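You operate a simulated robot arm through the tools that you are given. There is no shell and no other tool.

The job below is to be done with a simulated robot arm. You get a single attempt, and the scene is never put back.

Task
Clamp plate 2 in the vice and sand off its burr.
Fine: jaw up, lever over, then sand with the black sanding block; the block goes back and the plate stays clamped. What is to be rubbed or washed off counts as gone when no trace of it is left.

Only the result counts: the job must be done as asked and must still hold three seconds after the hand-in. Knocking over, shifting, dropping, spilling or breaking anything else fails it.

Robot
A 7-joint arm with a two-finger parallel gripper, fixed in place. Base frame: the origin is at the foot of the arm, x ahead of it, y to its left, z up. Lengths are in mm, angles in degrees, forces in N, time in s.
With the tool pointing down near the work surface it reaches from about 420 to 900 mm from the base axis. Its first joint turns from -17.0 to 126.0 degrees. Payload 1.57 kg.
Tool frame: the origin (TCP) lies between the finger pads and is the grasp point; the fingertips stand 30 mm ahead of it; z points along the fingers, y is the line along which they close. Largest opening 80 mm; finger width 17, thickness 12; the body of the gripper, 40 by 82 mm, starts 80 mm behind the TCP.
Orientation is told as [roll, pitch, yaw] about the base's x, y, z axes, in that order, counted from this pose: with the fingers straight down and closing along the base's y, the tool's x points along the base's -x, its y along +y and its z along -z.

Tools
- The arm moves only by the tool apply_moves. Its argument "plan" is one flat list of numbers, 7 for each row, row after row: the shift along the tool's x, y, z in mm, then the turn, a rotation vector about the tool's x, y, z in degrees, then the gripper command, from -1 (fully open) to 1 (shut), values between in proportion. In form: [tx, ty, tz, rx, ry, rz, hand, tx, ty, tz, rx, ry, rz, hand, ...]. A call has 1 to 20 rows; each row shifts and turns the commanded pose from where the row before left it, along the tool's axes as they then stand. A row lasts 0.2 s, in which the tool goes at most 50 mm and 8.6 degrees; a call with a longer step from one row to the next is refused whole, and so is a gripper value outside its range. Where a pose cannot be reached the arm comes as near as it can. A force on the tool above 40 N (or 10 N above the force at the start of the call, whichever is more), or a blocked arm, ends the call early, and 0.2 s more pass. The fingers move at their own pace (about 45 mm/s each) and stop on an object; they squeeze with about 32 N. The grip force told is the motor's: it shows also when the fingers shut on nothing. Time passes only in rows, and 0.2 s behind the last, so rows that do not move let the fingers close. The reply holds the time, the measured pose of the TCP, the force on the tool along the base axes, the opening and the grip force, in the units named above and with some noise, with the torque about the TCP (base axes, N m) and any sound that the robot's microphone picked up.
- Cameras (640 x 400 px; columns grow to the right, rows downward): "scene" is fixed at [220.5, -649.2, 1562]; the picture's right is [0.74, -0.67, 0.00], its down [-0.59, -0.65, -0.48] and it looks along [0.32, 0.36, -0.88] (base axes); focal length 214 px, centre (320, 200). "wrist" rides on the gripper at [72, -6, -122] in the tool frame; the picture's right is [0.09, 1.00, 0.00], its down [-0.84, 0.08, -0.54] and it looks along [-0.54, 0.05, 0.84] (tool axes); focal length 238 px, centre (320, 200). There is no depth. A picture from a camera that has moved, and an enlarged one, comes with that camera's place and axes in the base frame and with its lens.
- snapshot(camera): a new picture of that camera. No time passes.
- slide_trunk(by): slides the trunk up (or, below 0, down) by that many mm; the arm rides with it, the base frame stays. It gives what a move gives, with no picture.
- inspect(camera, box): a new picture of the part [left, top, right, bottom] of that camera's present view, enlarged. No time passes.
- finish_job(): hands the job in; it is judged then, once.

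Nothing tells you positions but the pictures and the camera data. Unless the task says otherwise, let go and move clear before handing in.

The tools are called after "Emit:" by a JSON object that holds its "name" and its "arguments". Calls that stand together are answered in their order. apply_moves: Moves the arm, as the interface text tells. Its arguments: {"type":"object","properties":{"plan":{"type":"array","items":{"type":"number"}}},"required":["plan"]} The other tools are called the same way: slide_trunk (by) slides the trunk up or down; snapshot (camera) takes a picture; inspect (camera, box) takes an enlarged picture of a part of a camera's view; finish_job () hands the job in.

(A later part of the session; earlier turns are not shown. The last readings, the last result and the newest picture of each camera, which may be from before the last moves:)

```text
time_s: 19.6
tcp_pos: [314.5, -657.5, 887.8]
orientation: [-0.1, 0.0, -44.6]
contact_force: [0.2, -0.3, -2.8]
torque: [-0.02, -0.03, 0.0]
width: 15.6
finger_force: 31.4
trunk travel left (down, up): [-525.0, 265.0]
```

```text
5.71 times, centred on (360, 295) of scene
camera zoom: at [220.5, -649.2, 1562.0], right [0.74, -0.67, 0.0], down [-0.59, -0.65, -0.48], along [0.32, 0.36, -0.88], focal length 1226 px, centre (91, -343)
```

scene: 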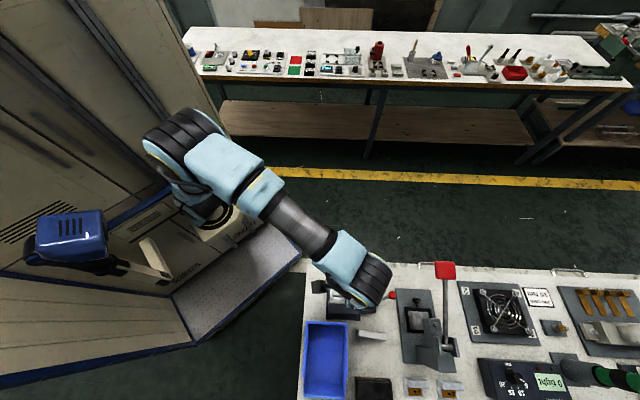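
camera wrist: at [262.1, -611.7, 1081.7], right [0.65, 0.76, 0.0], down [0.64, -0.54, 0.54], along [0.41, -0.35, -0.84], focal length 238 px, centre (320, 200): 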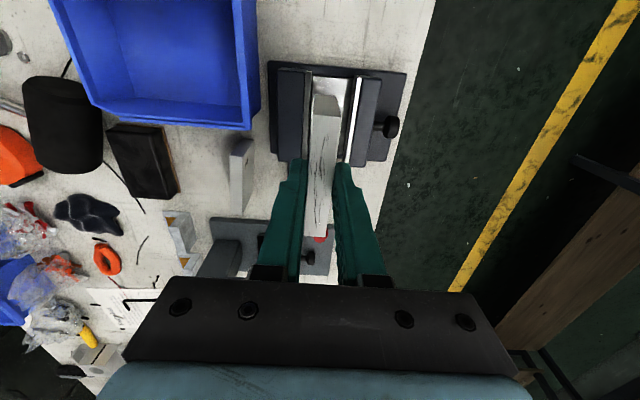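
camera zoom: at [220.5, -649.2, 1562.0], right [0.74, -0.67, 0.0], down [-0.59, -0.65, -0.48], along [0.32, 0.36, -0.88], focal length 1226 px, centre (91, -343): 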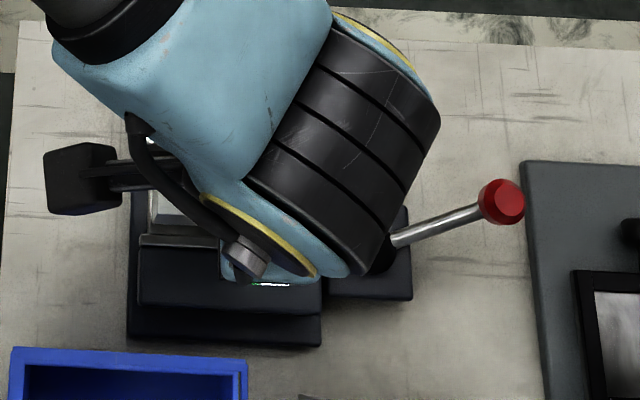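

Aligned within a degree, with about 4 mm of clearance to the fixed jaw. I'll go down gently, checking for contact.

Emit:
{"name": "apply_moves", "arguments": {"plan": [0, 0, 8, 0, 0, 0, 1, 0, 0, 6, 0, 0, 0, 1, 0, 0, 4, 0, 0, 0, 1, 0, 0, 3, 0, 0, 0, 1, 0, 0, 0, 0, 0, 0, 1]}}

Emit:
{"name": "inspect", "arguments": {"camera": "wrist", "box": [240, 50, 440, 200]}}

```text
time_s: 20.8
tcp_pos: [315.7, -657.7, 865.8]
orientation: [0.0, 0.0, -44.6]
contact_force: [-0.6, -0.3, -1.7]
torque: [0.0, 0.0, 0.01]
width: 15.5
finger_force: 31.5
trunk travel left (down, up): [-525.0, 265.0]
```

```text
2.67 times, centred on (340, 125) of wrist
camera zoom: at [260.1, -611.8, 988.4], right [0.63, 0.77, 0.0], down [0.65, -0.53, 0.54], along [0.42, -0.34, -0.84], focal length 636 px, centre (267, 400)
```

zoom: 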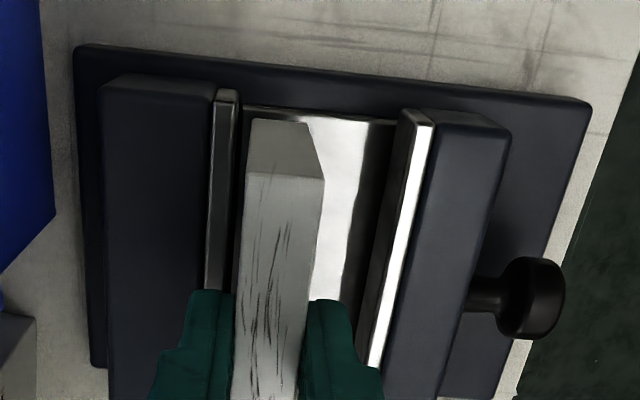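

Emit:
{"name": "apply_moves", "arguments": {"plan": [0, 0, 2, 0, 0, 0, 1, 0, 0, 2, 0, 0, 0, 1, 0, 0, 0, 0, 0, 0, 1]}}

```text
time_s: 21.6
tcp_pos: [315.6, -657.9, 863.0]
orientation: [0.0, 0.0, -44.6]
contact_force: [-0.3, 0.5, -1.6]
torque: [-0.04, 0.02, 0.01]
width: 15.3
finger_force: 30.6
trunk travel left (down, up): [-525.0, 265.0]
```

Emit:
{"name": "apply_moves", "arguments": {"plan": [0, 0, 2, 0, 0, 0, 1, 0, 0, 1, 0, 0, 0, 1, 0, 0, 0, 0, 0, 0, 1]}}

```text
time_s: 22.4
tcp_pos: [315.2, -658.3, 857.8]
orientation: [0.0, -0.1, -44.6]
contact_force: [0.1, -0.7, -2.5]
torque: [0.0, 0.01, 0.03]
width: 15.4
finger_force: 31.7
trunk travel left (down, up): [-525.0, 265.0]
```

Emit:
{"name": "apply_moves", "arguments": {"plan": [0, 0, 1.5, 0, 0, 0, 1, 0, 0, 1.5, 0, 0, 0, 1, 0, 0, 0, 0, 0, 0, 1]}}

```text
time_s: 23.2
tcp_pos: [316.6, -657.7, 856.8]
orientation: [0.1, 0.0, -44.6]
contact_force: [-0.3, 0.0, -1.9]
torque: [0.02, -0.03, 0.01]
width: 15.3
finger_force: 30.8
trunk travel left (down, up): [-525.0, 265.0]
```

Emit:
{"name": "apply_moves", "arguments": {"plan": [0, 0, 1.5, 0, 0, 0, 1, 0, 0, 1.5, 0, 0, 0, 1, 0, 0, 0, 0, 0, 0, 1]}}

Emit:
{"name": "snapshot", "arguments": {"camera": "wrist"}}

```text
time_s: 24.0
tcp_pos: [316.3, -657.6, 852.7]
orientation: [0.0, -0.1, -44.7]
contact_force: [0.6, -0.1, -2.0]
torque: [-0.03, -0.01, 0.01]
width: 15.4
finger_force: 31.1
trunk travel left (down, up): [-525.0, 265.0]
```

```text
taken
camera wrist: at [260.6, -611.7, 975.4], right [0.63, 0.77, 0.0], down [0.65, -0.53, 0.54], along [0.42, -0.34, -0.84], focal length 238 px, centre (320, 200)
```

wrist: 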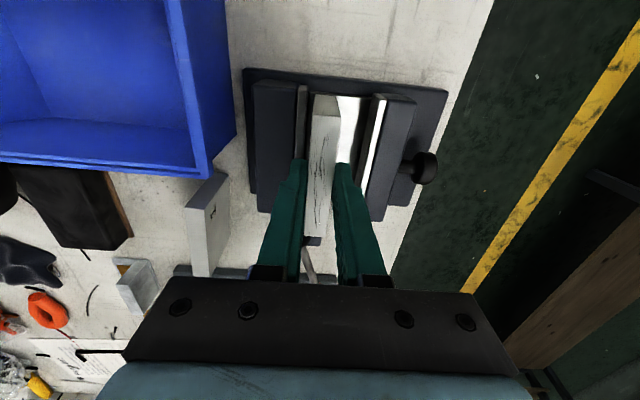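

Emit:
{"name": "apply_moves", "arguments": {"plan": [0, 0, 1.5, 0, 0, 0, 1, 0, 0, 1.5, 0, 0, 0, 1, 0, 0, 0, 0, 0, 0, 1]}}

Emit:
{"name": "inspect", "arguments": {"camera": "wrist", "box": [240, 60, 440, 210]}}

```text
time_s: 24.8
tcp_pos: [315.7, -657.7, 849.7]
orientation: [0.1, -0.1, -44.7]
contact_force: [0.4, 2.6, 10.9]
torque: [0.35, 0.19, -0.03]
width: 15.3
finger_force: 31.2
trunk travel left (down, up): [-525.0, 265.0]
```

```text
2.67 times, centred on (340, 135) of wrist
camera zoom: at [260.2, -611.8, 973.7], right [0.63, 0.77, 0.0], down [0.65, -0.53, 0.54], along [0.42, -0.34, -0.84], focal length 636 px, centre (267, 373)
```

zoom: 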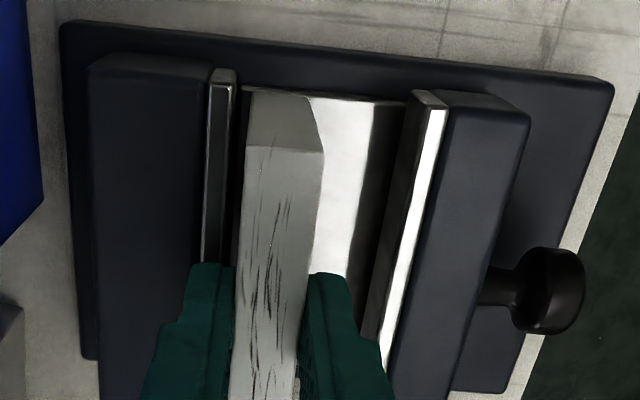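

The plate has touched down on the bed (about +13 N), with its aisle-left end right at the bed's edge. I'll lift 3 mm, shift 2.5 mm toward the lever end to centre it, and set it down again.

Emit:
{"name": "apply_moves", "arguments": {"plan": [0, 0, -3, 0, 0, 0, 1, -2.5, 0, 0, 0, 0, 0, 1, 0, 0, 1.5, 0, 0, 0, 1, 0, 0, 0, 0, 0, 0, 1]}}

```text
time_s: 25.8
tcp_pos: [317.7, -659.2, 851.5]
orientation: [0.0, 0.1, -44.6]
contact_force: [0.3, -0.3, -1.9]
torque: [-0.04, 0.02, 0.01]
width: 15.4
finger_force: 31.1
trunk travel left (down, up): [-525.0, 265.0]
```

Emit:
{"name": "apply_moves", "arguments": {"plan": [0, 0, 0.8, 0, 0, 0, 1, 0, 0, 0, 0, 0, 0, 1]}}

```text
time_s: 26.4
tcp_pos: [317.7, -660.5, 851.4]
orientation: [0.0, 0.0, -44.6]
contact_force: [0.3, 0.4, 1.6]
torque: [-0.07, -0.12, 0.02]
width: 15.5
finger_force: 31.3
trunk travel left (down, up): [-525.0, 265.0]
```

The plate is resting on the bed. I'll release, opening only moderately, and raise straight up.

Emit:
{"name": "apply_moves", "arguments": {"plan": [0, 0, 0, 0, 0, 0, 0.3, 0, 0, 0, 0, 0, 0, 0.3, 0, 0, -5, 0, 0, 0, 0.3, 0, 0, -15, 0, 0, 0, 0.3, 0, 0, -30, 0, 0, 0, 0.3, 0, 0, -30, 0, 0, 0, 0.3]}}

Emit:
{"name": "snapshot", "arguments": {"camera": "wrist"}}

Emit:
{"name": "inspect", "arguments": {"camera": "wrist", "box": [240, 50, 440, 200]}}

```text
time_s: 27.8
tcp_pos: [317.5, -659.3, 930.6]
orientation: [0.0, 0.0, -44.5]
contact_force: [0.5, -0.2, -0.1]
torque: [-0.01, -0.01, 0.0]
width: 28.1
finger_force: 0.1
trunk travel left (down, up): [-525.0, 265.0]
```

```text
taken
camera wrist: at [261.8, -613.3, 1053.8], right [0.63, 0.77, 0.0], down [0.65, -0.53, 0.54], along [0.42, -0.34, -0.84], focal length 238 px, centre (320, 200)
```

wrist: 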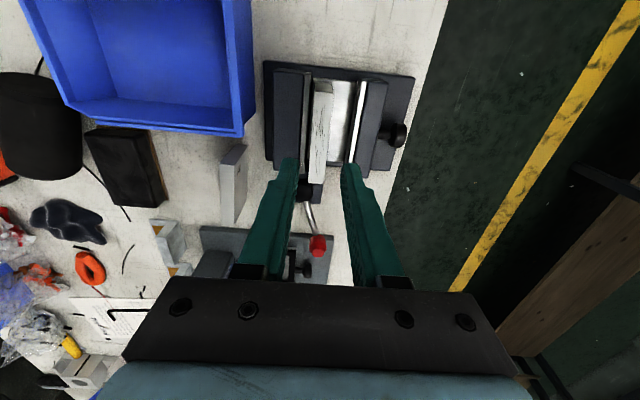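

```text
2.67 times, centred on (340, 125) of wrist
camera zoom: at [261.8, -613.3, 1053.8], right [0.63, 0.77, 0.0], down [0.65, -0.53, 0.54], along [0.42, -0.34, -0.84], focal length 636 px, centre (267, 400)
```

zoom: 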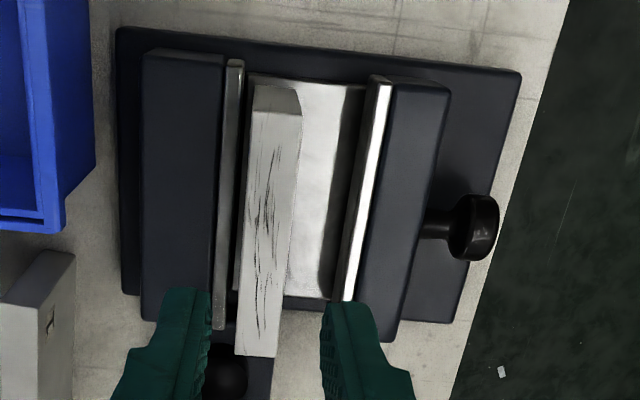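

Plate 2 stands in the vice beside the fixed jaw. Next is "jaw up": the jaw's knob is near [377, -598, 802], so I'll close the fingers, move to the aisle side of the knob and descend there.

Emit:
{"name": "apply_moves", "arguments": {"plan": [0, 38, 0, 0, 0, 0, 1, 0, 38, 0, 0, 0, 0, 1, 0, 38.3, 0, 0, 0, 0, 1, 0, 0, 30, 0, 0, 0, 1, 0, 0, 30, 0, 0, 0, 1, 0, 0, 0, 0, 0, 0, 1]}}

Emit:
{"name": "snapshot", "arguments": {"camera": "wrist"}}

Emit:
{"name": "inspect", "arguments": {"camera": "scene", "box": [310, 260, 410, 330]}}

```text
time_s: 29.2
tcp_pos: [397.6, -578.5, 870.5]
orientation: [0.0, 0.0, -44.7]
contact_force: [0.4, 0.2, 0.8]
torque: [-0.02, -0.04, 0.02]
width: 0.2
finger_force: 21.5
trunk travel left (down, up): [-525.0, 265.0]
```

```text
taken
camera wrist: at [342.0, -532.5, 992.7], right [0.63, 0.77, 0.0], down [0.65, -0.53, 0.54], along [0.42, -0.34, -0.84], focal length 238 px, centre (320, 200)
```

wrist: 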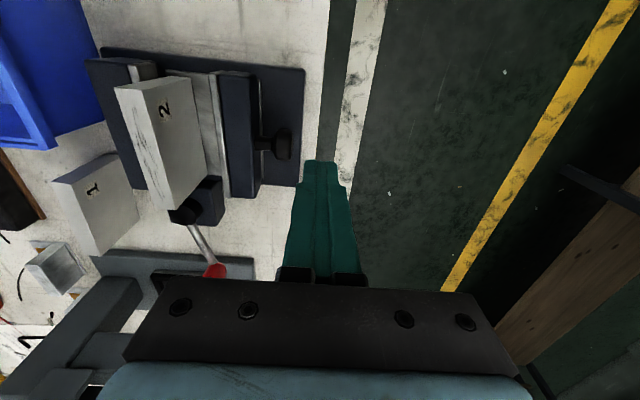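

```text
5.71 times, centred on (360, 295) of scene
camera zoom: at [220.5, -649.2, 1562.0], right [0.74, -0.67, 0.0], down [-0.59, -0.65, -0.48], along [0.32, 0.36, -0.88], focal length 1226 px, centre (91, -343)
```

zoom: 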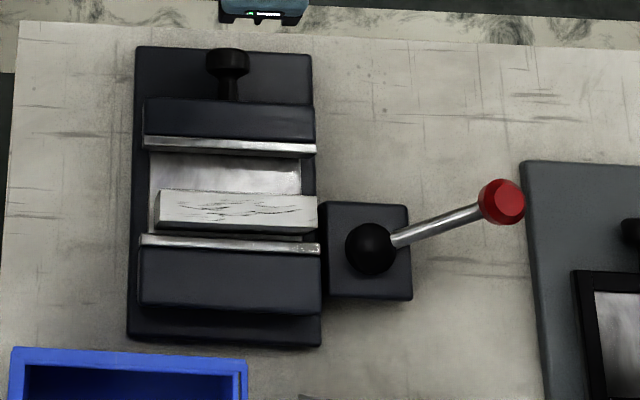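

The fingers are about 8 mm clear of the knob's outer face. I'll go down to knob height and then start pushing the jaw toward the plate in small steps.

Emit:
{"name": "apply_moves", "arguments": {"plan": [0, 0, 20, 0, 0, 0, 1, 0, 0, 15, 0, 0, 0, 1, 0, 0, 10, 0, 0, 0, 1, 2, -5, 0, 0, 0, 0, 1, 0, -3, 0, 0, 0, 0, 1, 0, -3, 0, 0, 0, 0, 1, 0, -3, 0, 0, 0, 0, 1]}}

Emit:
{"name": "snapshot", "arguments": {"camera": "wrist"}}

```text
time_s: 30.8
tcp_pos: [385.8, -587.1, 825.5]
orientation: [0.1, 0.1, -44.7]
contact_force: [0.3, 1.7, -0.3]
torque: [0.01, 0.01, 0.01]
width: 0.0
finger_force: 20.7
trunk travel left (down, up): [-525.0, 265.0]
```

```text
taken
camera wrist: at [331.2, -540.8, 948.3], right [0.63, 0.77, 0.0], down [0.65, -0.53, 0.54], along [0.42, -0.34, -0.84], focal length 238 px, centre (320, 200)
```

wrist: 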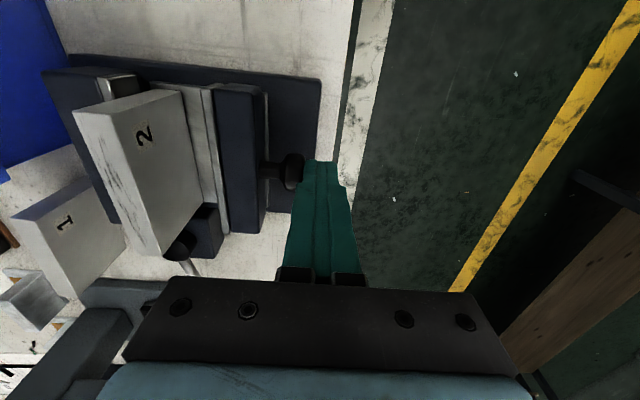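

Just touching the knob. I'll keep pushing.

Emit:
{"name": "apply_moves", "arguments": {"plan": [0, -3, 0, 0, 0, 0, 1, 0, -3, 0, 0, 0, 0, 1, 0, -3, 0, 0, 0, 0, 1, 0, -3, 0, 0, 0, 0, 1, 0, -3, 0, 0, 0, 0, 1]}}

Emit:
{"name": "snapshot", "arguments": {"camera": "wrist"}}

```text
time_s: 32.0
tcp_pos: [376.1, -597.1, 825.8]
orientation: [0.0, 0.0, -44.6]
contact_force: [1.2, 0.1, 0.5]
torque: [0.0, -0.04, -0.01]
width: 0.1
finger_force: 20.8
trunk travel left (down, up): [-525.0, 265.0]
```

```text
taken
camera wrist: at [320.2, -551.7, 948.6], right [0.63, 0.77, 0.0], down [0.65, -0.53, 0.54], along [0.42, -0.34, -0.84], focal length 238 px, centre (320, 200)
```

wrist: 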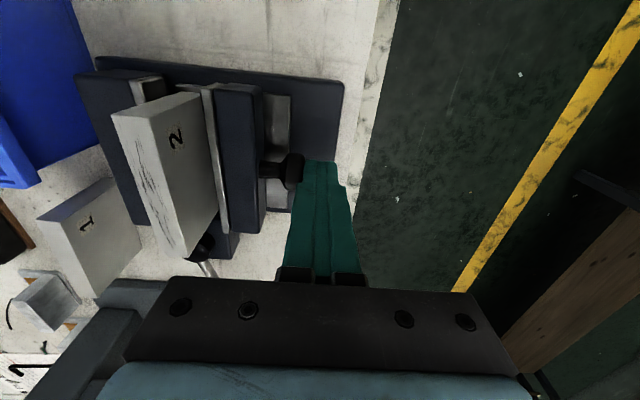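

The jaw slides easily and is closing on the plate. I'll carry on in smaller steps and watch for resistance.

Emit:
{"name": "apply_moves", "arguments": {"plan": [0, -3, 0, 0, 0, 0, 1, 0, -2, 0, 0, 0, 0, 1, 0, -2, 0, 0, 0, 0, 1, 0, 0, 0, 0, 0, 0, 1]}}

Emit:
{"name": "snapshot", "arguments": {"camera": "wrist"}}

```text
time_s: 33.0
tcp_pos: [370.0, -601.8, 825.5]
orientation: [0.0, 0.0, -44.6]
contact_force: [-0.3, 0.9, -0.4]
torque: [0.04, -0.01, 0.02]
width: 0.0
finger_force: 21.2
trunk travel left (down, up): [-525.0, 265.0]
```

```text
taken
camera wrist: at [315.4, -556.6, 948.4], right [0.63, 0.77, 0.0], down [0.65, -0.53, 0.54], along [0.42, -0.34, -0.84], focal length 238 px, centre (320, 200)
```

wrist: 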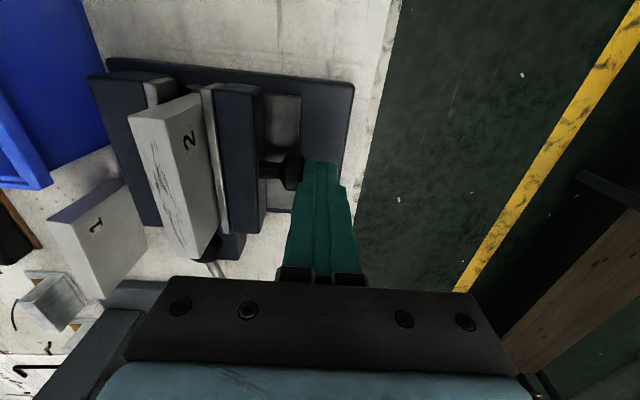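

Emit:
{"name": "apply_moves", "arguments": {"plan": [0, -1.5, 0, 0, 0, 0, 1, 0, -1.5, 0, 0, 0, 0, 1, 0, -1.5, 0, 0, 0, 0, 1, 0, 0, 0, 0, 0, 0, 1]}}

Emit:
{"name": "inspect", "arguments": {"camera": "wrist", "box": [80, 50, 360, 270]}}

```text
time_s: 34.0
tcp_pos: [367.7, -605.4, 826.3]
orientation: [0.0, 0.0, -44.6]
contact_force: [0.0, 1.5, -0.7]
torque: [0.09, -0.02, 0.01]
width: 0.0
finger_force: 21.6
trunk travel left (down, up): [-525.0, 265.0]
```

```text
1.82 times, centred on (220, 160) of wrist
camera zoom: at [312.4, -559.8, 948.5], right [0.63, 0.77, 0.0], down [0.65, -0.53, 0.54], along [0.42, -0.34, -0.84], focal length 433 px, centre (502, 273)
```

zoom: 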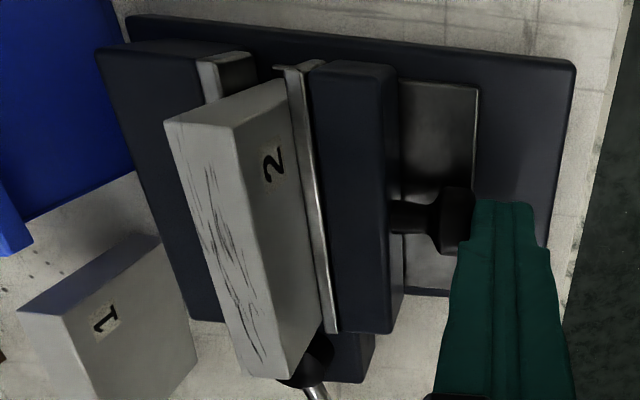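

Emit:
{"name": "apply_moves", "arguments": {"plan": [0, -1.5, 0, 0, 0, 0, 1, 0, -1.5, 0, 0, 0, 0, 1, 0, 0, 0, 0, 0, 0, 1]}}

Emit:
{"name": "inspect", "arguments": {"camera": "wrist", "box": [80, 50, 360, 270]}}

```text
time_s: 34.8
tcp_pos: [366.2, -608.8, 826.3]
orientation: [0.0, 0.1, -44.5]
contact_force: [3.8, 5.5, -0.5]
torque: [0.12, -0.08, 0.01]
width: 0.0
finger_force: 21.1
trunk travel left (down, up): [-525.0, 265.0]
```

```text
1.82 times, centred on (220, 160) of wrist
camera zoom: at [310.8, -561.5, 948.6], right [0.63, 0.77, 0.0], down [0.65, -0.53, 0.54], along [0.42, -0.34, -0.84], focal length 433 px, centre (502, 273)
```

zoom: 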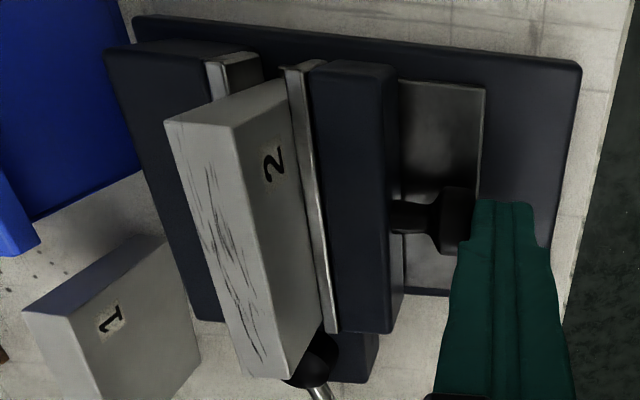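

Emit:
{"name": "apply_moves", "arguments": {"plan": [0, -1, 0, 0, 0, 0, 1, 0, -1, 0, 0, 0, 0, 1, 0, 0, 0, 0, 0, 0, 1]}}

Emit:
{"name": "inspect", "arguments": {"camera": "wrist", "box": [80, 50, 360, 270]}}

```text
time_s: 35.6
tcp_pos: [366.4, -607.1, 825.1]
orientation: [0.1, 0.0, -44.4]
contact_force: [15.2, 19.5, 2.3]
torque: [0.52, -0.35, -0.01]
width: 0.0
finger_force: 21.5
trunk travel left (down, up): [-525.0, 265.0]
```

```text
1.82 times, centred on (220, 160) of wrist
camera zoom: at [310.5, -561.9, 948.6], right [0.63, 0.77, 0.0], down [0.65, -0.53, 0.54], along [0.42, -0.34, -0.84], focal length 433 px, centre (502, 273)
```

zoom: 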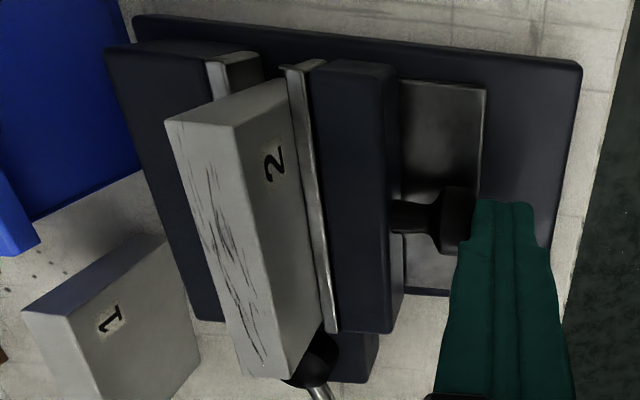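

The jaw is now pressed firmly on the plate: about 25 N of push and no more travel. I'll back off the knob, rise, and go look at the lever.

Emit:
{"name": "apply_moves", "arguments": {"plan": [0, 4, 0, 0, 0, 0, 1, 0, 8, 0, 0, 0, 0, 1, 0, 0, -30, 0, 0, 0, 1, 0, 0, -40, 0, 0, 0, 1, 0, 0, -40, 0, 0, 0, 1, 0, 0, 0, 0, 0, 0, 1]}}

Emit:
{"name": "snapshot", "arguments": {"camera": "wrist"}}

Emit:
{"name": "inspect", "arguments": {"camera": "scene", "box": [310, 260, 410, 330]}}

```text
time_s: 37.0
tcp_pos: [372.4, -601.0, 936.4]
orientation: [0.0, 0.0, -44.6]
contact_force: [0.6, 0.4, -0.1]
torque: [0.0, -0.01, 0.0]
width: 0.0
finger_force: 20.9
trunk travel left (down, up): [-525.0, 265.0]
```

```text
taken
camera wrist: at [317.6, -555.6, 1059.4], right [0.63, 0.77, 0.0], down [0.65, -0.53, 0.54], along [0.42, -0.34, -0.84], focal length 238 px, centre (320, 200)
```

wrist: 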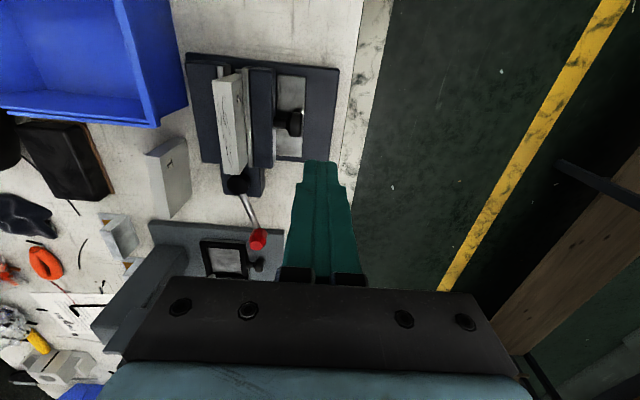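

```text
5.71 times, centred on (360, 295) of scene
camera zoom: at [220.5, -649.2, 1562.0], right [0.74, -0.67, 0.0], down [-0.59, -0.65, -0.48], along [0.32, 0.36, -0.88], focal length 1226 px, centre (91, -343)
```

zoom: 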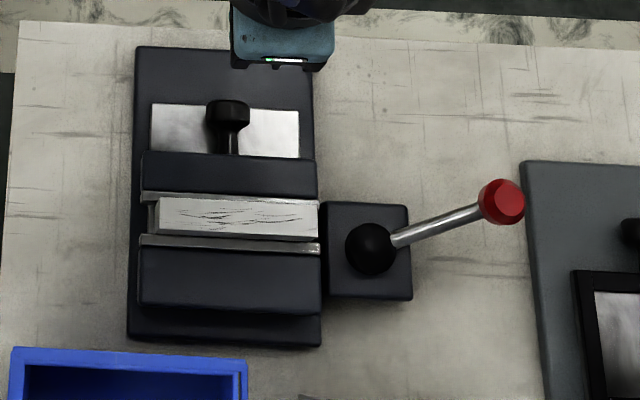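

Emit:
{"name": "inspect", "arguments": {"camera": "wrist", "box": [200, 150, 300, 270]}}

Emit:
{"name": "inspect", "arguments": {"camera": "wrist", "box": [180, 50, 350, 190]}}

```text
3.33 times, centred on (250, 210) of wrist
camera zoom: at [317.6, -555.6, 1059.4], right [0.63, 0.77, 0.0], down [0.65, -0.53, 0.54], along [0.42, -0.34, -0.84], focal length 794 px, centre (553, 167)
```

zoom: 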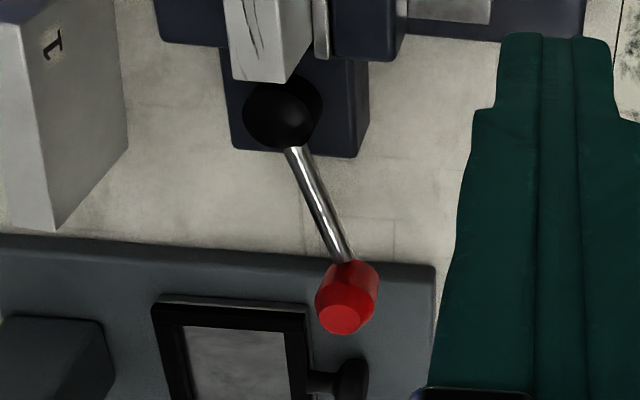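

```text
2.86 times, centred on (265, 120) of wrist
camera zoom: at [317.6, -555.6, 1059.4], right [0.63, 0.77, 0.0], down [0.65, -0.53, 0.54], along [0.42, -0.34, -0.84], focal length 681 px, centre (477, 429)
```

zoom: 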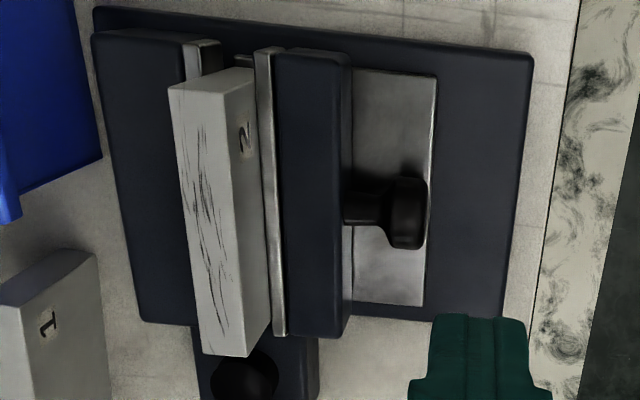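

The lever's hub is near [367, -730, 793] and its red knob near [430, -752, 825]. The press handle stands close by, so before going in I'll check how far the wrist joint bulges out.

Emit:
{"name": "inspect", "arguments": {"camera": "scene", "box": [240, 140, 480, 300]}}

Emit:
{"name": "inspect", "arguments": {"camera": "scene", "box": [390, 250, 480, 380]}}

```text
2.50 times, centred on (360, 220) of scene
camera zoom: at [220.5, -649.2, 1562.0], right [0.74, -0.67, 0.0], down [-0.59, -0.65, -0.48], along [0.32, 0.36, -0.88], focal length 536 px, centre (220, 150)
```

zoom: 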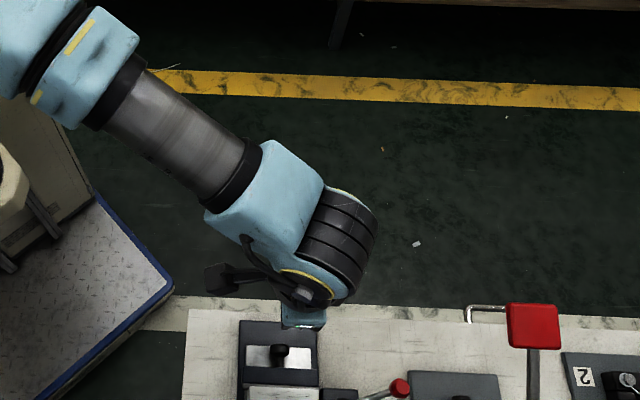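

```text
3.08 times, centred on (435, 315) of scene
camera zoom: at [220.5, -649.2, 1562.0], right [0.74, -0.67, 0.0], down [-0.59, -0.65, -0.48], along [0.32, 0.36, -0.88], focal length 660 px, centre (-34, -154)
```

zoom: 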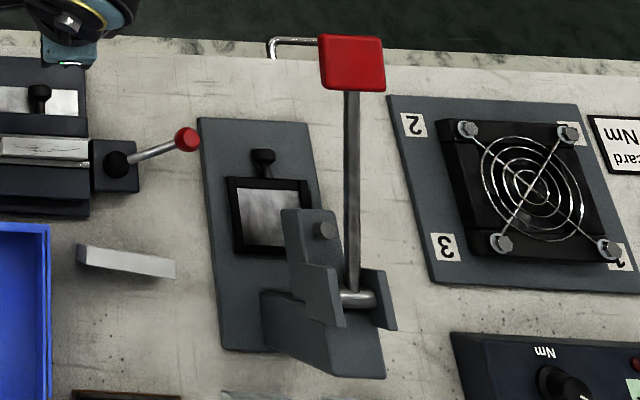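

The wrist joint sticks out about 70–90 mm toward the press side, so I'll approach the lever knob with the tool leaned back toward the vice. First I'll move over the lever at this safe height, turn to match it, and open to about 32 mm so the fingers fit either side of the knob.

Emit:
{"name": "apply_moves", "arguments": {"plan": [-36.2, -28.4, 0, 0, 0, 0, 0.2, -36.2, -28.4, 0, 0, 0, 0, 0.2, -36.2, -28.4, 0, 0, 0, 0, 0.2, 0, 0, 0, 0, 0, -8.3, 0.2, 0, 0, 0, 0, 0, -8.3, 0.2, 0, 0, 0, 0, 0, -8.3, 0.2]}}

Emit:
{"name": "snapshot", "arguments": {"camera": "wrist"}}

Emit:
{"name": "snapshot", "arguments": {"camera": "scene"}}

```text
time_s: 38.4
tcp_pos: [391.1, -737.2, 934.9]
orientation: [0.1, 0.0, -19.5]
contact_force: [-0.1, -0.6, 0.2]
torque: [-0.02, -0.02, 0.0]
width: 32.0
finger_force: 0.0
trunk travel left (down, up): [-525.0, 265.0]
```

```text
taken
camera wrist: at [321.1, -719.6, 1058.2], right [0.25, 0.97, 0.0], down [0.81, -0.21, 0.54], along [0.53, -0.13, -0.84], focal length 238 px, centre (320, 200)
```

wrist: 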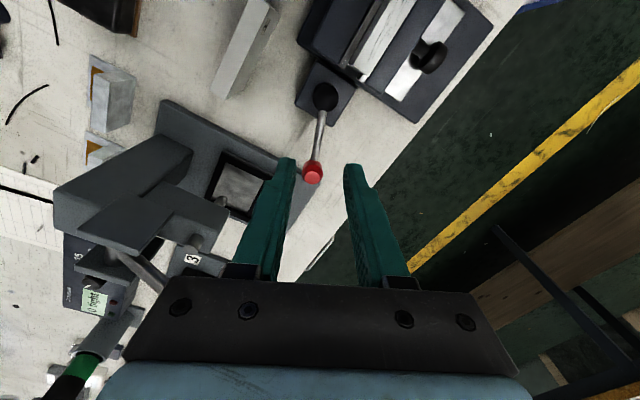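

```text
taken
```

scene: 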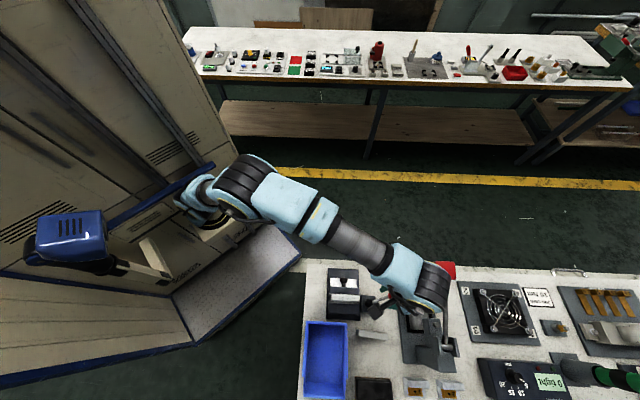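

Emit:
{"name": "inspect", "arguments": {"camera": "wrist", "box": [250, 60, 400, 200]}}

Emit:
{"name": "inspect", "arguments": {"camera": "scene", "box": [350, 220, 490, 340]}}

```text
2.86 times, centred on (325, 130) of wrist
camera zoom: at [321.1, -719.6, 1058.2], right [0.25, 0.97, 0.0], down [0.81, -0.21, 0.54], along [0.53, -0.13, -0.84], focal length 681 px, centre (306, 400)
```

zoom: 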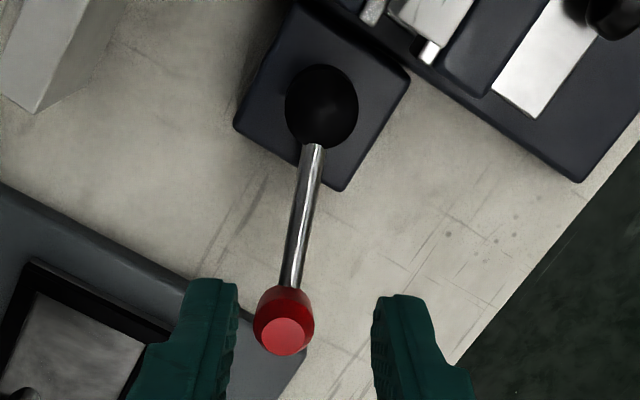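

```text
3.33 times, centred on (420, 280) of scene
camera zoom: at [220.5, -649.2, 1562.0], right [0.74, -0.67, 0.0], down [-0.59, -0.65, -0.48], along [0.32, 0.36, -0.88], focal length 715 px, centre (-13, -67)
```

zoom: 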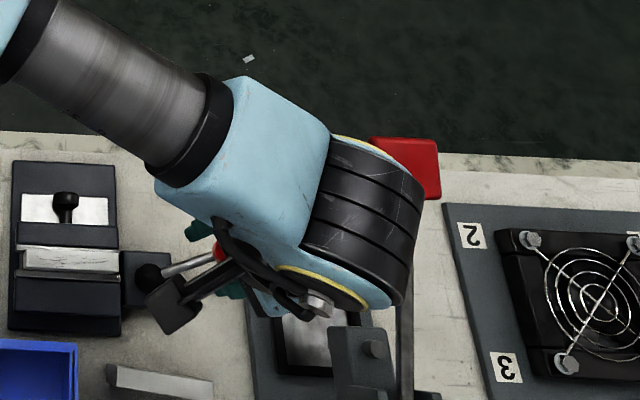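

The lever points at about -24° in base terms and slopes up by about 19°. I'll match that heading, lean the tool back 20° toward the vice, and stop about 90 mm short of the knob to check.

Emit:
{"name": "apply_moves", "arguments": {"plan": [0, 0, 0, 0, 0, 4.7, 0.2, 0, 0, 0, 0, -6.67, 0, 0.2, 0, 0, 0, 0, -6.67, 0, 0.2, 0, 0, 0, 0, -6.67, 0, 0.2, -1.4, 0.5, 26.8, 0, 0, 0, 0.2, 0, 0, 0, 0, 0, 0, 0.2]}}

Emit:
{"name": "snapshot", "arguments": {"camera": "wrist"}}

Emit:
{"name": "inspect", "arguments": {"camera": "scene", "box": [350, 220, 490, 340]}}

```text
time_s: 39.8
tcp_pos: [399.7, -741.1, 910.1]
orientation: [0.0, -20.2, -24.4]
contact_force: [0.0, -0.2, 0.5]
torque: [-0.03, 0.02, 0.02]
width: 31.8
finger_force: 0.1
trunk travel left (down, up): [-525.0, 265.0]
```

```text
taken
camera wrist: at [298.1, -702.6, 1001.4], right [0.33, 0.94, -0.03], down [0.58, -0.18, 0.8], along [0.74, -0.28, -0.6], focal length 238 px, centre (320, 200)
```

wrist: 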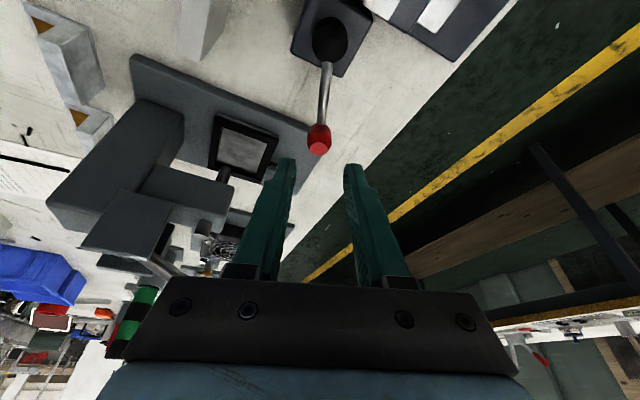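

```text
3.33 times, centred on (420, 280) of scene
camera zoom: at [220.5, -649.2, 1562.0], right [0.74, -0.67, 0.0], down [-0.59, -0.65, -0.48], along [0.32, 0.36, -0.88], focal length 715 px, centre (-13, -67)
```

zoom: 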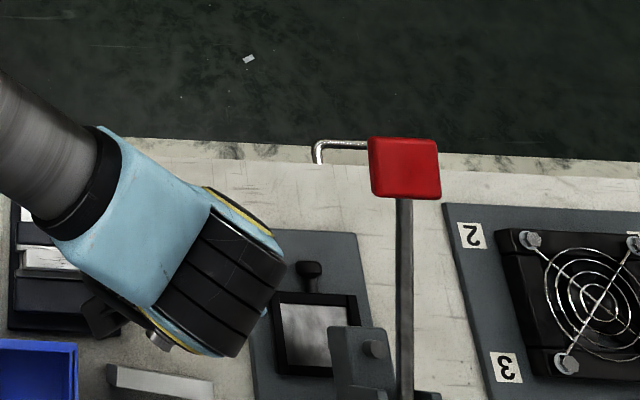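

The lean takes the wrist well clear of the press handle, and the knob lies centred between the fingers. I'll advance along the tool axis.

Emit:
{"name": "apply_moves", "arguments": {"plan": [0, -1, 35, 0, 0, 0, 0.2, 0, 0, 25, 0, 0, 0, 0.2, 0, 0, 12, 0, 0, 0, 0.2, 0, 0, 0, 0, 0, 0, 0.2]}}

Emit:
{"name": "snapshot", "arguments": {"camera": "wrist"}}

Emit:
{"name": "inspect", "arguments": {"camera": "wrist", "box": [260, 80, 380, 200]}}

Emit:
{"name": "inspect", "arguments": {"camera": "scene", "box": [350, 220, 490, 340]}}

```text
time_s: 40.8
tcp_pos: [422.0, -752.3, 842.5]
orientation: [0.0, -19.9, -24.5]
contact_force: [0.2, -0.5, -0.5]
torque: [0.02, -0.01, -0.01]
width: 31.8
finger_force: 0.1
trunk travel left (down, up): [-525.0, 265.0]
```

```text
taken
camera wrist: at [320.6, -713.9, 933.5], right [0.33, 0.94, -0.03], down [0.58, -0.18, 0.8], along [0.74, -0.28, -0.6], focal length 238 px, centre (320, 200)
```

wrist: 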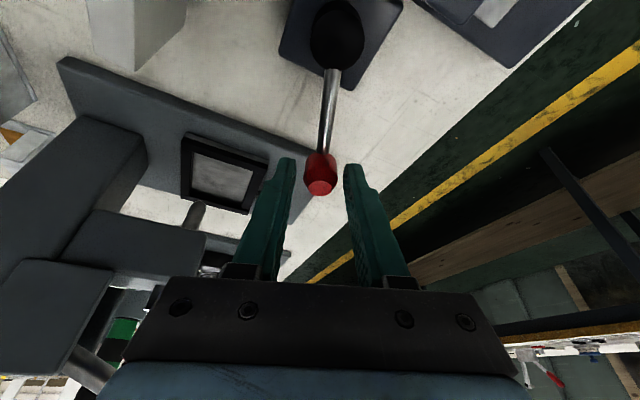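

```text
3.33 times, centred on (320, 140) of wrist
camera zoom: at [320.6, -713.9, 933.5], right [0.33, 0.94, -0.03], down [0.58, -0.18, 0.8], along [0.74, -0.28, -0.6], focal length 794 px, centre (320, 400)
```

zoom: 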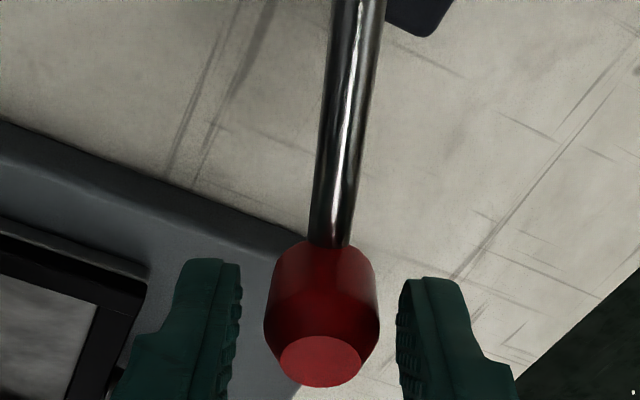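

```text
3.33 times, centred on (420, 280) of scene
camera zoom: at [220.5, -649.2, 1562.0], right [0.74, -0.67, 0.0], down [-0.59, -0.65, -0.48], along [0.32, 0.36, -0.88], focal length 715 px, centre (-13, -67)
```

zoom: 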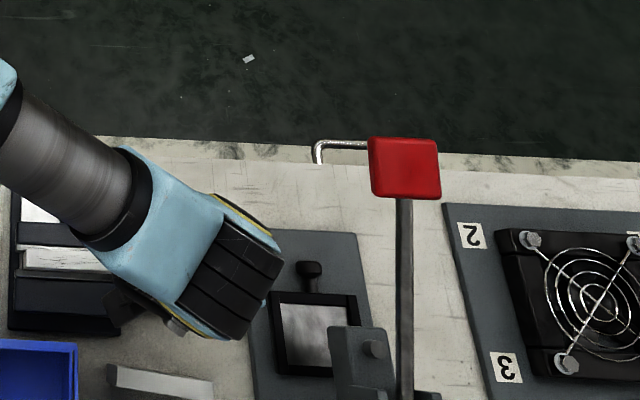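

The knob sits between the fingertips with a few millimetres of play on each side. I'll go 12 mm deeper and then nudge gently toward the aisle side to feel which way the lever swings.

Emit:
{"name": "apply_moves", "arguments": {"plan": [0, 0.5, 12, 0, 0, 0, 0.2, 0.04, 2.37, -0.01, -0.68, 0, -1.88, 0.2, 0.04, 2.37, -0.01, -0.68, 0, -1.88, 0.2, 0.04, 1.8, -0.01, -0.68, 0, -1.88, 0.2, 0, 0, 0, 0, 0, 0, 0.2]}}

Emit:
{"name": "inspect", "arguments": {"camera": "wrist", "box": [230, 0, 400, 210]}}

```text
time_s: 42.0
tcp_pos: [428.2, -747.1, 832.7]
orientation: [0.0, -20.1, -18.3]
contact_force: [0.4, -1.1, -0.2]
torque: [0.03, -0.03, 0.01]
width: 32.7
finger_force: 0.3
trunk travel left (down, up): [-525.0, 265.0]
```

```text
1.90 times, centred on (315, 105) of wrist
camera zoom: at [323.2, -719.6, 922.6], right [0.23, 0.97, -0.03], down [0.59, -0.12, 0.8], along [0.77, -0.2, -0.6], focal length 454 px, centre (330, 381)
```

zoom: 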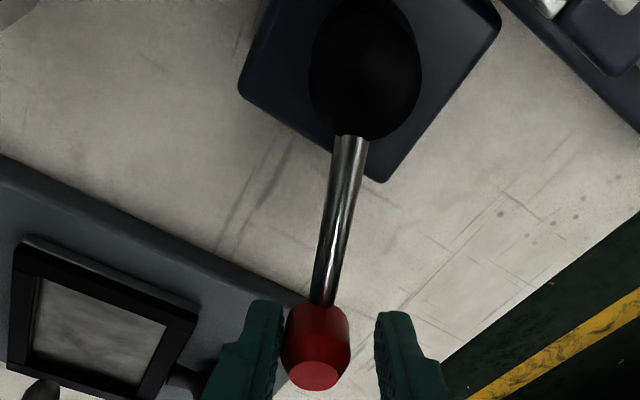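

Emit:
{"name": "apply_moves", "arguments": {"plan": [0.04, 1.2, -0.01, -0.34, 0, -0.94, 0.2, 0.04, 1.2, -0.01, -0.34, 0, -0.94, 0.2, 0, 0, 0, 0, 0, 0, 0.2]}}

```text
time_s: 42.8
tcp_pos: [429.0, -745.4, 831.5]
orientation: [0.0, -19.9, -16.3]
contact_force: [0.3, -0.6, -0.4]
torque: [-0.02, 0.01, 0.01]
width: 32.3
finger_force: 0.6
trunk travel left (down, up): [-525.0, 265.0]
```

Emit:
{"name": "apply_moves", "arguments": {"plan": [0.04, 1.2, -0.01, -0.34, 0, -0.94, 0.2, 0.04, 1.2, -0.01, -0.34, 0, -0.94, 0.2, 0, 0, 0, 0, 0, 0, 0.2]}}

Emit:
{"name": "inspect", "arguments": {"camera": "wrist", "box": [230, 0, 400, 210]}}

```text
time_s: 43.6
tcp_pos: [429.0, -742.5, 831.7]
orientation: [0.1, -20.1, -14.4]
contact_force: [0.0, -0.8, -0.6]
torque: [0.01, 0.02, -0.01]
width: 32.8
finger_force: 0.2
trunk travel left (down, up): [-525.0, 265.0]
```

```text
1.90 times, centred on (315, 105) of wrist
camera zoom: at [322.6, -722.2, 922.6], right [0.16, 0.99, -0.03], down [0.6, -0.07, 0.8], along [0.78, -0.15, -0.61], focal length 454 px, centre (330, 381)
```

zoom: 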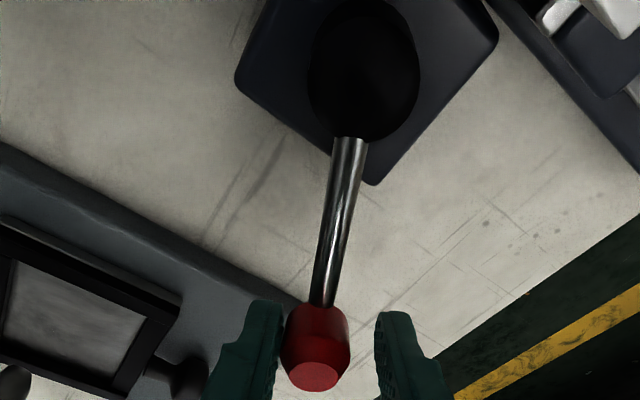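

The lever turns with almost no force toward the aisle side. I'll continue the swing in steps.

Emit:
{"name": "apply_moves", "arguments": {"plan": [0.16, 4.7, -0.06, -1.37, 0, -3.76, 0.2, 0.16, 4.7, -0.06, -1.37, 0, -3.76, 0.2, 0.16, 4.7, -0.06, -1.37, 0, -3.76, 0.2, 0.16, 4.7, -0.06, -1.37, 0, -3.76, 0.2, 0.16, 4.7, -0.06, -1.37, 0, -3.76, 0.2]}}

Emit:
{"name": "snapshot", "arguments": {"camera": "wrist"}}

```text
time_s: 44.8
tcp_pos: [430.8, -719.6, 831.7]
orientation: [-0.1, -20.1, 5.5]
contact_force: [1.3, -0.9, -0.4]
torque: [-0.02, 0.02, -0.02]
width: 33.2
finger_force: 0.7
trunk travel left (down, up): [-525.0, 265.0]
```

```text
taken
camera wrist: at [323.7, -737.0, 923.1], right [-0.18, 0.98, -0.03], down [0.59, 0.14, 0.8], along [0.79, 0.13, -0.6], focal length 238 px, centre (320, 200)
```

wrist: 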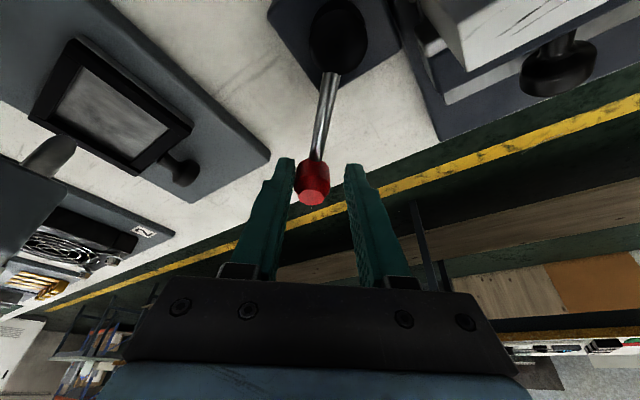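

Emit:
{"name": "apply_moves", "arguments": {"plan": [0.16, 4.7, -0.06, -1.37, 0, -3.76, 0.2, 0.16, 4.7, -0.06, -1.37, 0, -3.76, 0.2, 0.16, 4.7, -0.06, -1.37, 0, -3.76, 0.2, 0.16, 4.7, -0.06, -1.37, 0, -3.76, 0.2, 0.16, 4.7, -0.06, -1.37, 0, -3.76, 0.2]}}

Emit:
{"name": "snapshot", "arguments": {"camera": "wrist"}}

Emit:
{"name": "inspect", "arguments": {"camera": "scene", "box": [310, 220, 450, 340]}}

```text
time_s: 46.0
tcp_pos: [423.8, -697.0, 832.4]
orientation: [0.0, -20.0, 25.8]
contact_force: [1.5, -0.9, -0.1]
torque: [-0.04, -0.03, -0.01]
width: 33.0
finger_force: 0.8
trunk travel left (down, up): [-525.0, 265.0]
```

```text
taken
camera wrist: at [329.9, -750.3, 923.2], right [-0.51, 0.86, -0.03], down [0.51, 0.33, 0.8], along [0.69, 0.39, -0.61], focal length 238 px, centre (320, 200)
```

wrist: 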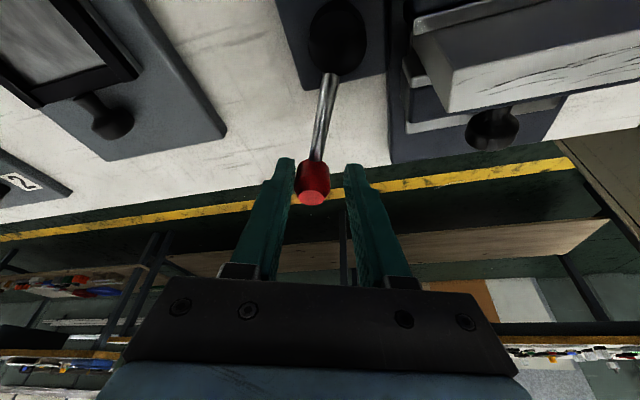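

```text
3.33 times, centred on (380, 280) of scene
camera zoom: at [220.5, -649.2, 1562.0], right [0.74, -0.67, 0.0], down [-0.59, -0.65, -0.48], along [0.32, 0.36, -0.88], focal length 715 px, centre (120, -67)
```

zoom: 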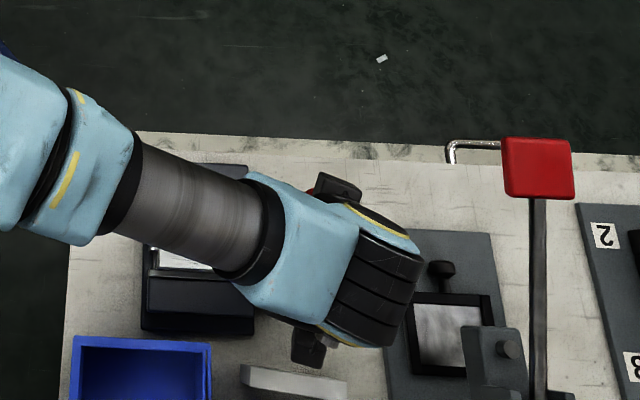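

Emit:
{"name": "apply_moves", "arguments": {"plan": [0.16, 4.7, -0.06, -1.37, 0, -3.76, 0.2, 0.16, 4.7, -0.06, -1.37, 0, -3.76, 0.2, 0.16, 4.7, -0.06, -1.37, 0, -3.76, 0.2, 0, 0, 0, 0, 0, 0, 0.2]}}

Emit:
{"name": "snapshot", "arguments": {"camera": "wrist"}}

```text
time_s: 47.0
tcp_pos: [417.0, -685.5, 832.0]
orientation: [-0.1, -20.0, 37.6]
contact_force: [0.6, -0.7, 1.0]
torque: [0.0, 0.0, -0.01]
width: 32.6
finger_force: 0.6
trunk travel left (down, up): [-525.0, 265.0]
```

```text
taken
camera wrist: at [335.6, -757.3, 922.8], right [-0.68, 0.74, -0.03], down [0.43, 0.43, 0.8], along [0.6, 0.52, -0.6], focal length 238 px, centre (320, 200)
```

wrist: 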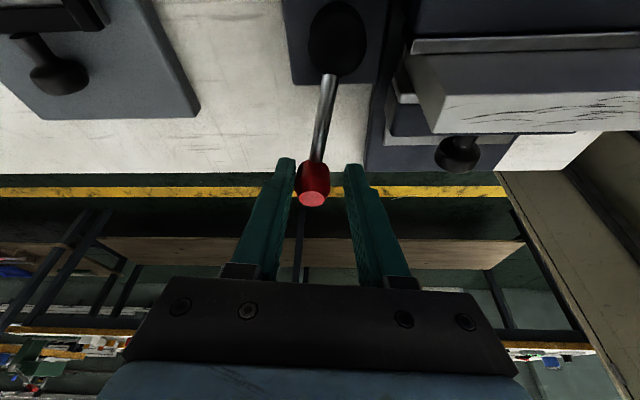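

Still free at roughly 60° of swing. I'll raise slightly and narrow the opening so the leading finger stays clear of the moving jaw, then continue.

Emit:
{"name": "apply_moves", "arguments": {"plan": [0, 0, -7, 0, 0, 0, 0.3, 0, 0, 0, 0, 0, 0, 0.3, 0.16, 4.7, -0.06, -1.37, 0, -3.76, 0.3, 0.16, 4.7, -0.06, -1.37, 0, -3.76, 0.3, 0, 0, 0, 0, 0, 0, 0.3]}}

Emit:
{"name": "snapshot", "arguments": {"camera": "wrist"}}

```text
time_s: 48.2
tcp_pos: [409.2, -680.0, 839.1]
orientation: [-0.1, -20.1, 45.7]
contact_force: [0.5, -0.8, 0.6]
torque: [-0.01, 0.01, -0.01]
width: 28.5
finger_force: 0.2
trunk travel left (down, up): [-525.0, 265.0]
```

```text
taken
camera wrist: at [338.0, -762.3, 929.6], right [-0.77, 0.63, -0.03], down [0.36, 0.48, 0.8], along [0.52, 0.6, -0.6], focal length 238 px, centre (320, 200)
```

wrist: 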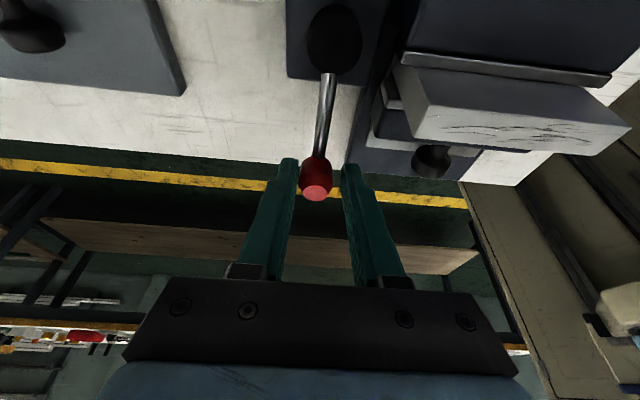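

Emit:
{"name": "apply_moves", "arguments": {"plan": [0.12, 3.5, -0.04, -1.03, 0, -2.82, 0.3, 0.12, 3.5, -0.04, -1.03, 0, -2.82, 0.3, 0, 0, 0, 0, 0, 0, 0.3]}}

Emit:
{"name": "inspect", "arguments": {"camera": "wrist", "box": [240, 0, 500, 220]}}

```text
time_s: 49.0
tcp_pos: [403.2, -676.8, 838.9]
orientation: [0.0, -19.9, 51.5]
contact_force: [5.9, -12.2, -0.2]
torque: [-0.19, -0.06, -0.26]
width: 38.3
finger_force: 6.4
trunk travel left (down, up): [-525.0, 265.0]
```

```text
1.82 times, centred on (370, 110) of wrist
camera zoom: at [341.9, -765.7, 929.7], right [-0.83, 0.55, -0.03], down [0.31, 0.52, 0.79], along [0.45, 0.65, -0.61], focal length 433 px, centre (229, 364)
```

zoom: 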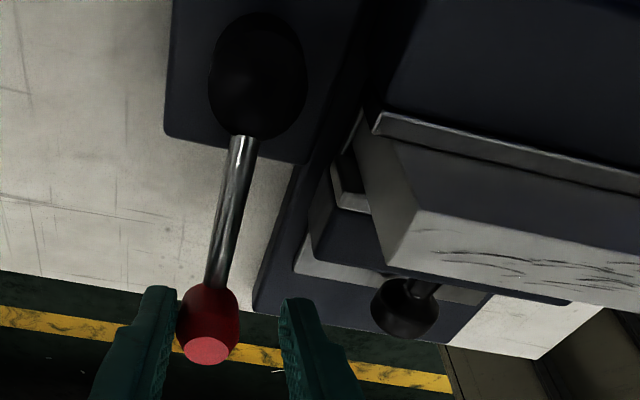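

Now there is resistance: about 13 N, and the trailing finger is being pushed open. I'll back off a little, grip the knob properly, and then push on to tell cam resistance from an end stop.

Emit:
{"name": "apply_moves", "arguments": {"plan": [-0.2, -6, 0.08, 1.2, 0, 3.3, 0.3, 0, 0, 5, 0, 0, 0, 0.3, 0, 0, 0, 0, 0, 0, 1, 0, 0, 0, 0, 0, 0, 1, 0, 0, 0, 0, 0, 0, 1]}}

Emit:
{"name": "inspect", "arguments": {"camera": "wrist", "box": [240, 0, 500, 220]}}

```text
time_s: 50.2
tcp_pos: [411.5, -677.4, 834.4]
orientation: [-0.1, -20.0, 48.1]
contact_force: [13.6, -12.1, 3.0]
torque: [-0.23, -0.14, 0.04]
width: 22.9
finger_force: 35.6
trunk travel left (down, up): [-525.0, 265.0]
```

```text
1.82 times, centred on (370, 110) of wrist
camera zoom: at [344.0, -763.2, 925.3], right [-0.8, 0.6, -0.03], down [0.34, 0.5, 0.8], along [0.49, 0.62, -0.61], focal length 433 px, centre (229, 364)
```

zoom: 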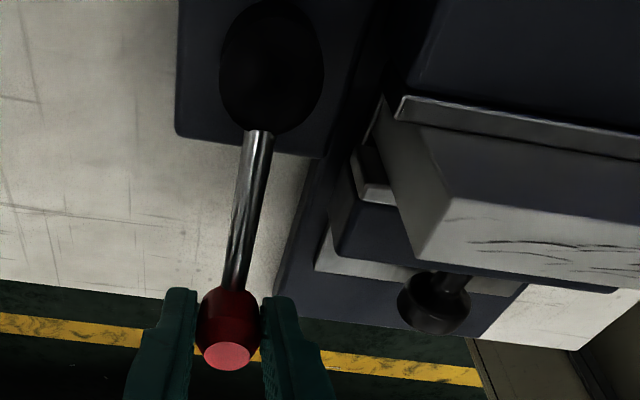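

Gripped, and the lever holds at about 18 N with its angle close to 90° from the jaw line. I'll press a bit further to see if it moves.

Emit:
{"name": "apply_moves", "arguments": {"plan": [0, 1, 0, 0, 0, 0, 1, 0, 0.8, 0, 0, 0, 0, 1, 0, 0, 0, 0, 0, 0, 1]}}

Emit:
{"name": "inspect", "arguments": {"camera": "wrist", "box": [240, 0, 500, 220]}}

```text
time_s: 51.0
tcp_pos: [411.9, -677.7, 834.6]
orientation: [-0.2, -20.0, 48.1]
contact_force: [27.6, -21.1, 7.5]
torque: [-0.03, -0.52, -0.07]
width: 23.0
finger_force: 35.8
trunk travel left (down, up): [-525.0, 265.0]
```

```text
1.82 times, centred on (370, 110) of wrist
camera zoom: at [343.4, -762.6, 925.4], right [-0.8, 0.6, -0.04], down [0.34, 0.5, 0.79], along [0.5, 0.62, -0.61], focal length 433 px, centre (229, 364)
```

zoom: 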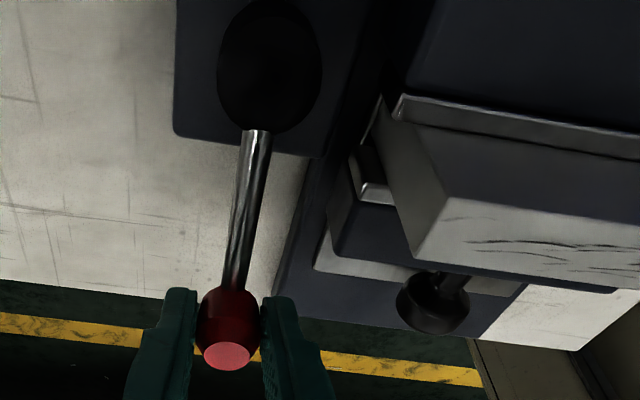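

The lever doesn't move at 35 N, so this is its end stop, about 70° from where it started. I'll relax the push, let go, back out along the tool axis and look at it.

Emit:
{"name": "apply_moves", "arguments": {"plan": [0, -1.9, 0, 0, 0, 0, 1, 0, -1.9, 0, 0, 0, 0, 1, 0, 0, 0, 0, 0, 0, 1]}}

```text
time_s: 51.8
tcp_pos: [410.5, -677.5, 835.5]
orientation: [0.1, -20.0, 48.0]
contact_force: [14.6, -0.8, 13.7]
torque: [0.07, -0.14, -0.22]
width: 23.0
finger_force: 35.7
trunk travel left (down, up): [-525.0, 265.0]
```

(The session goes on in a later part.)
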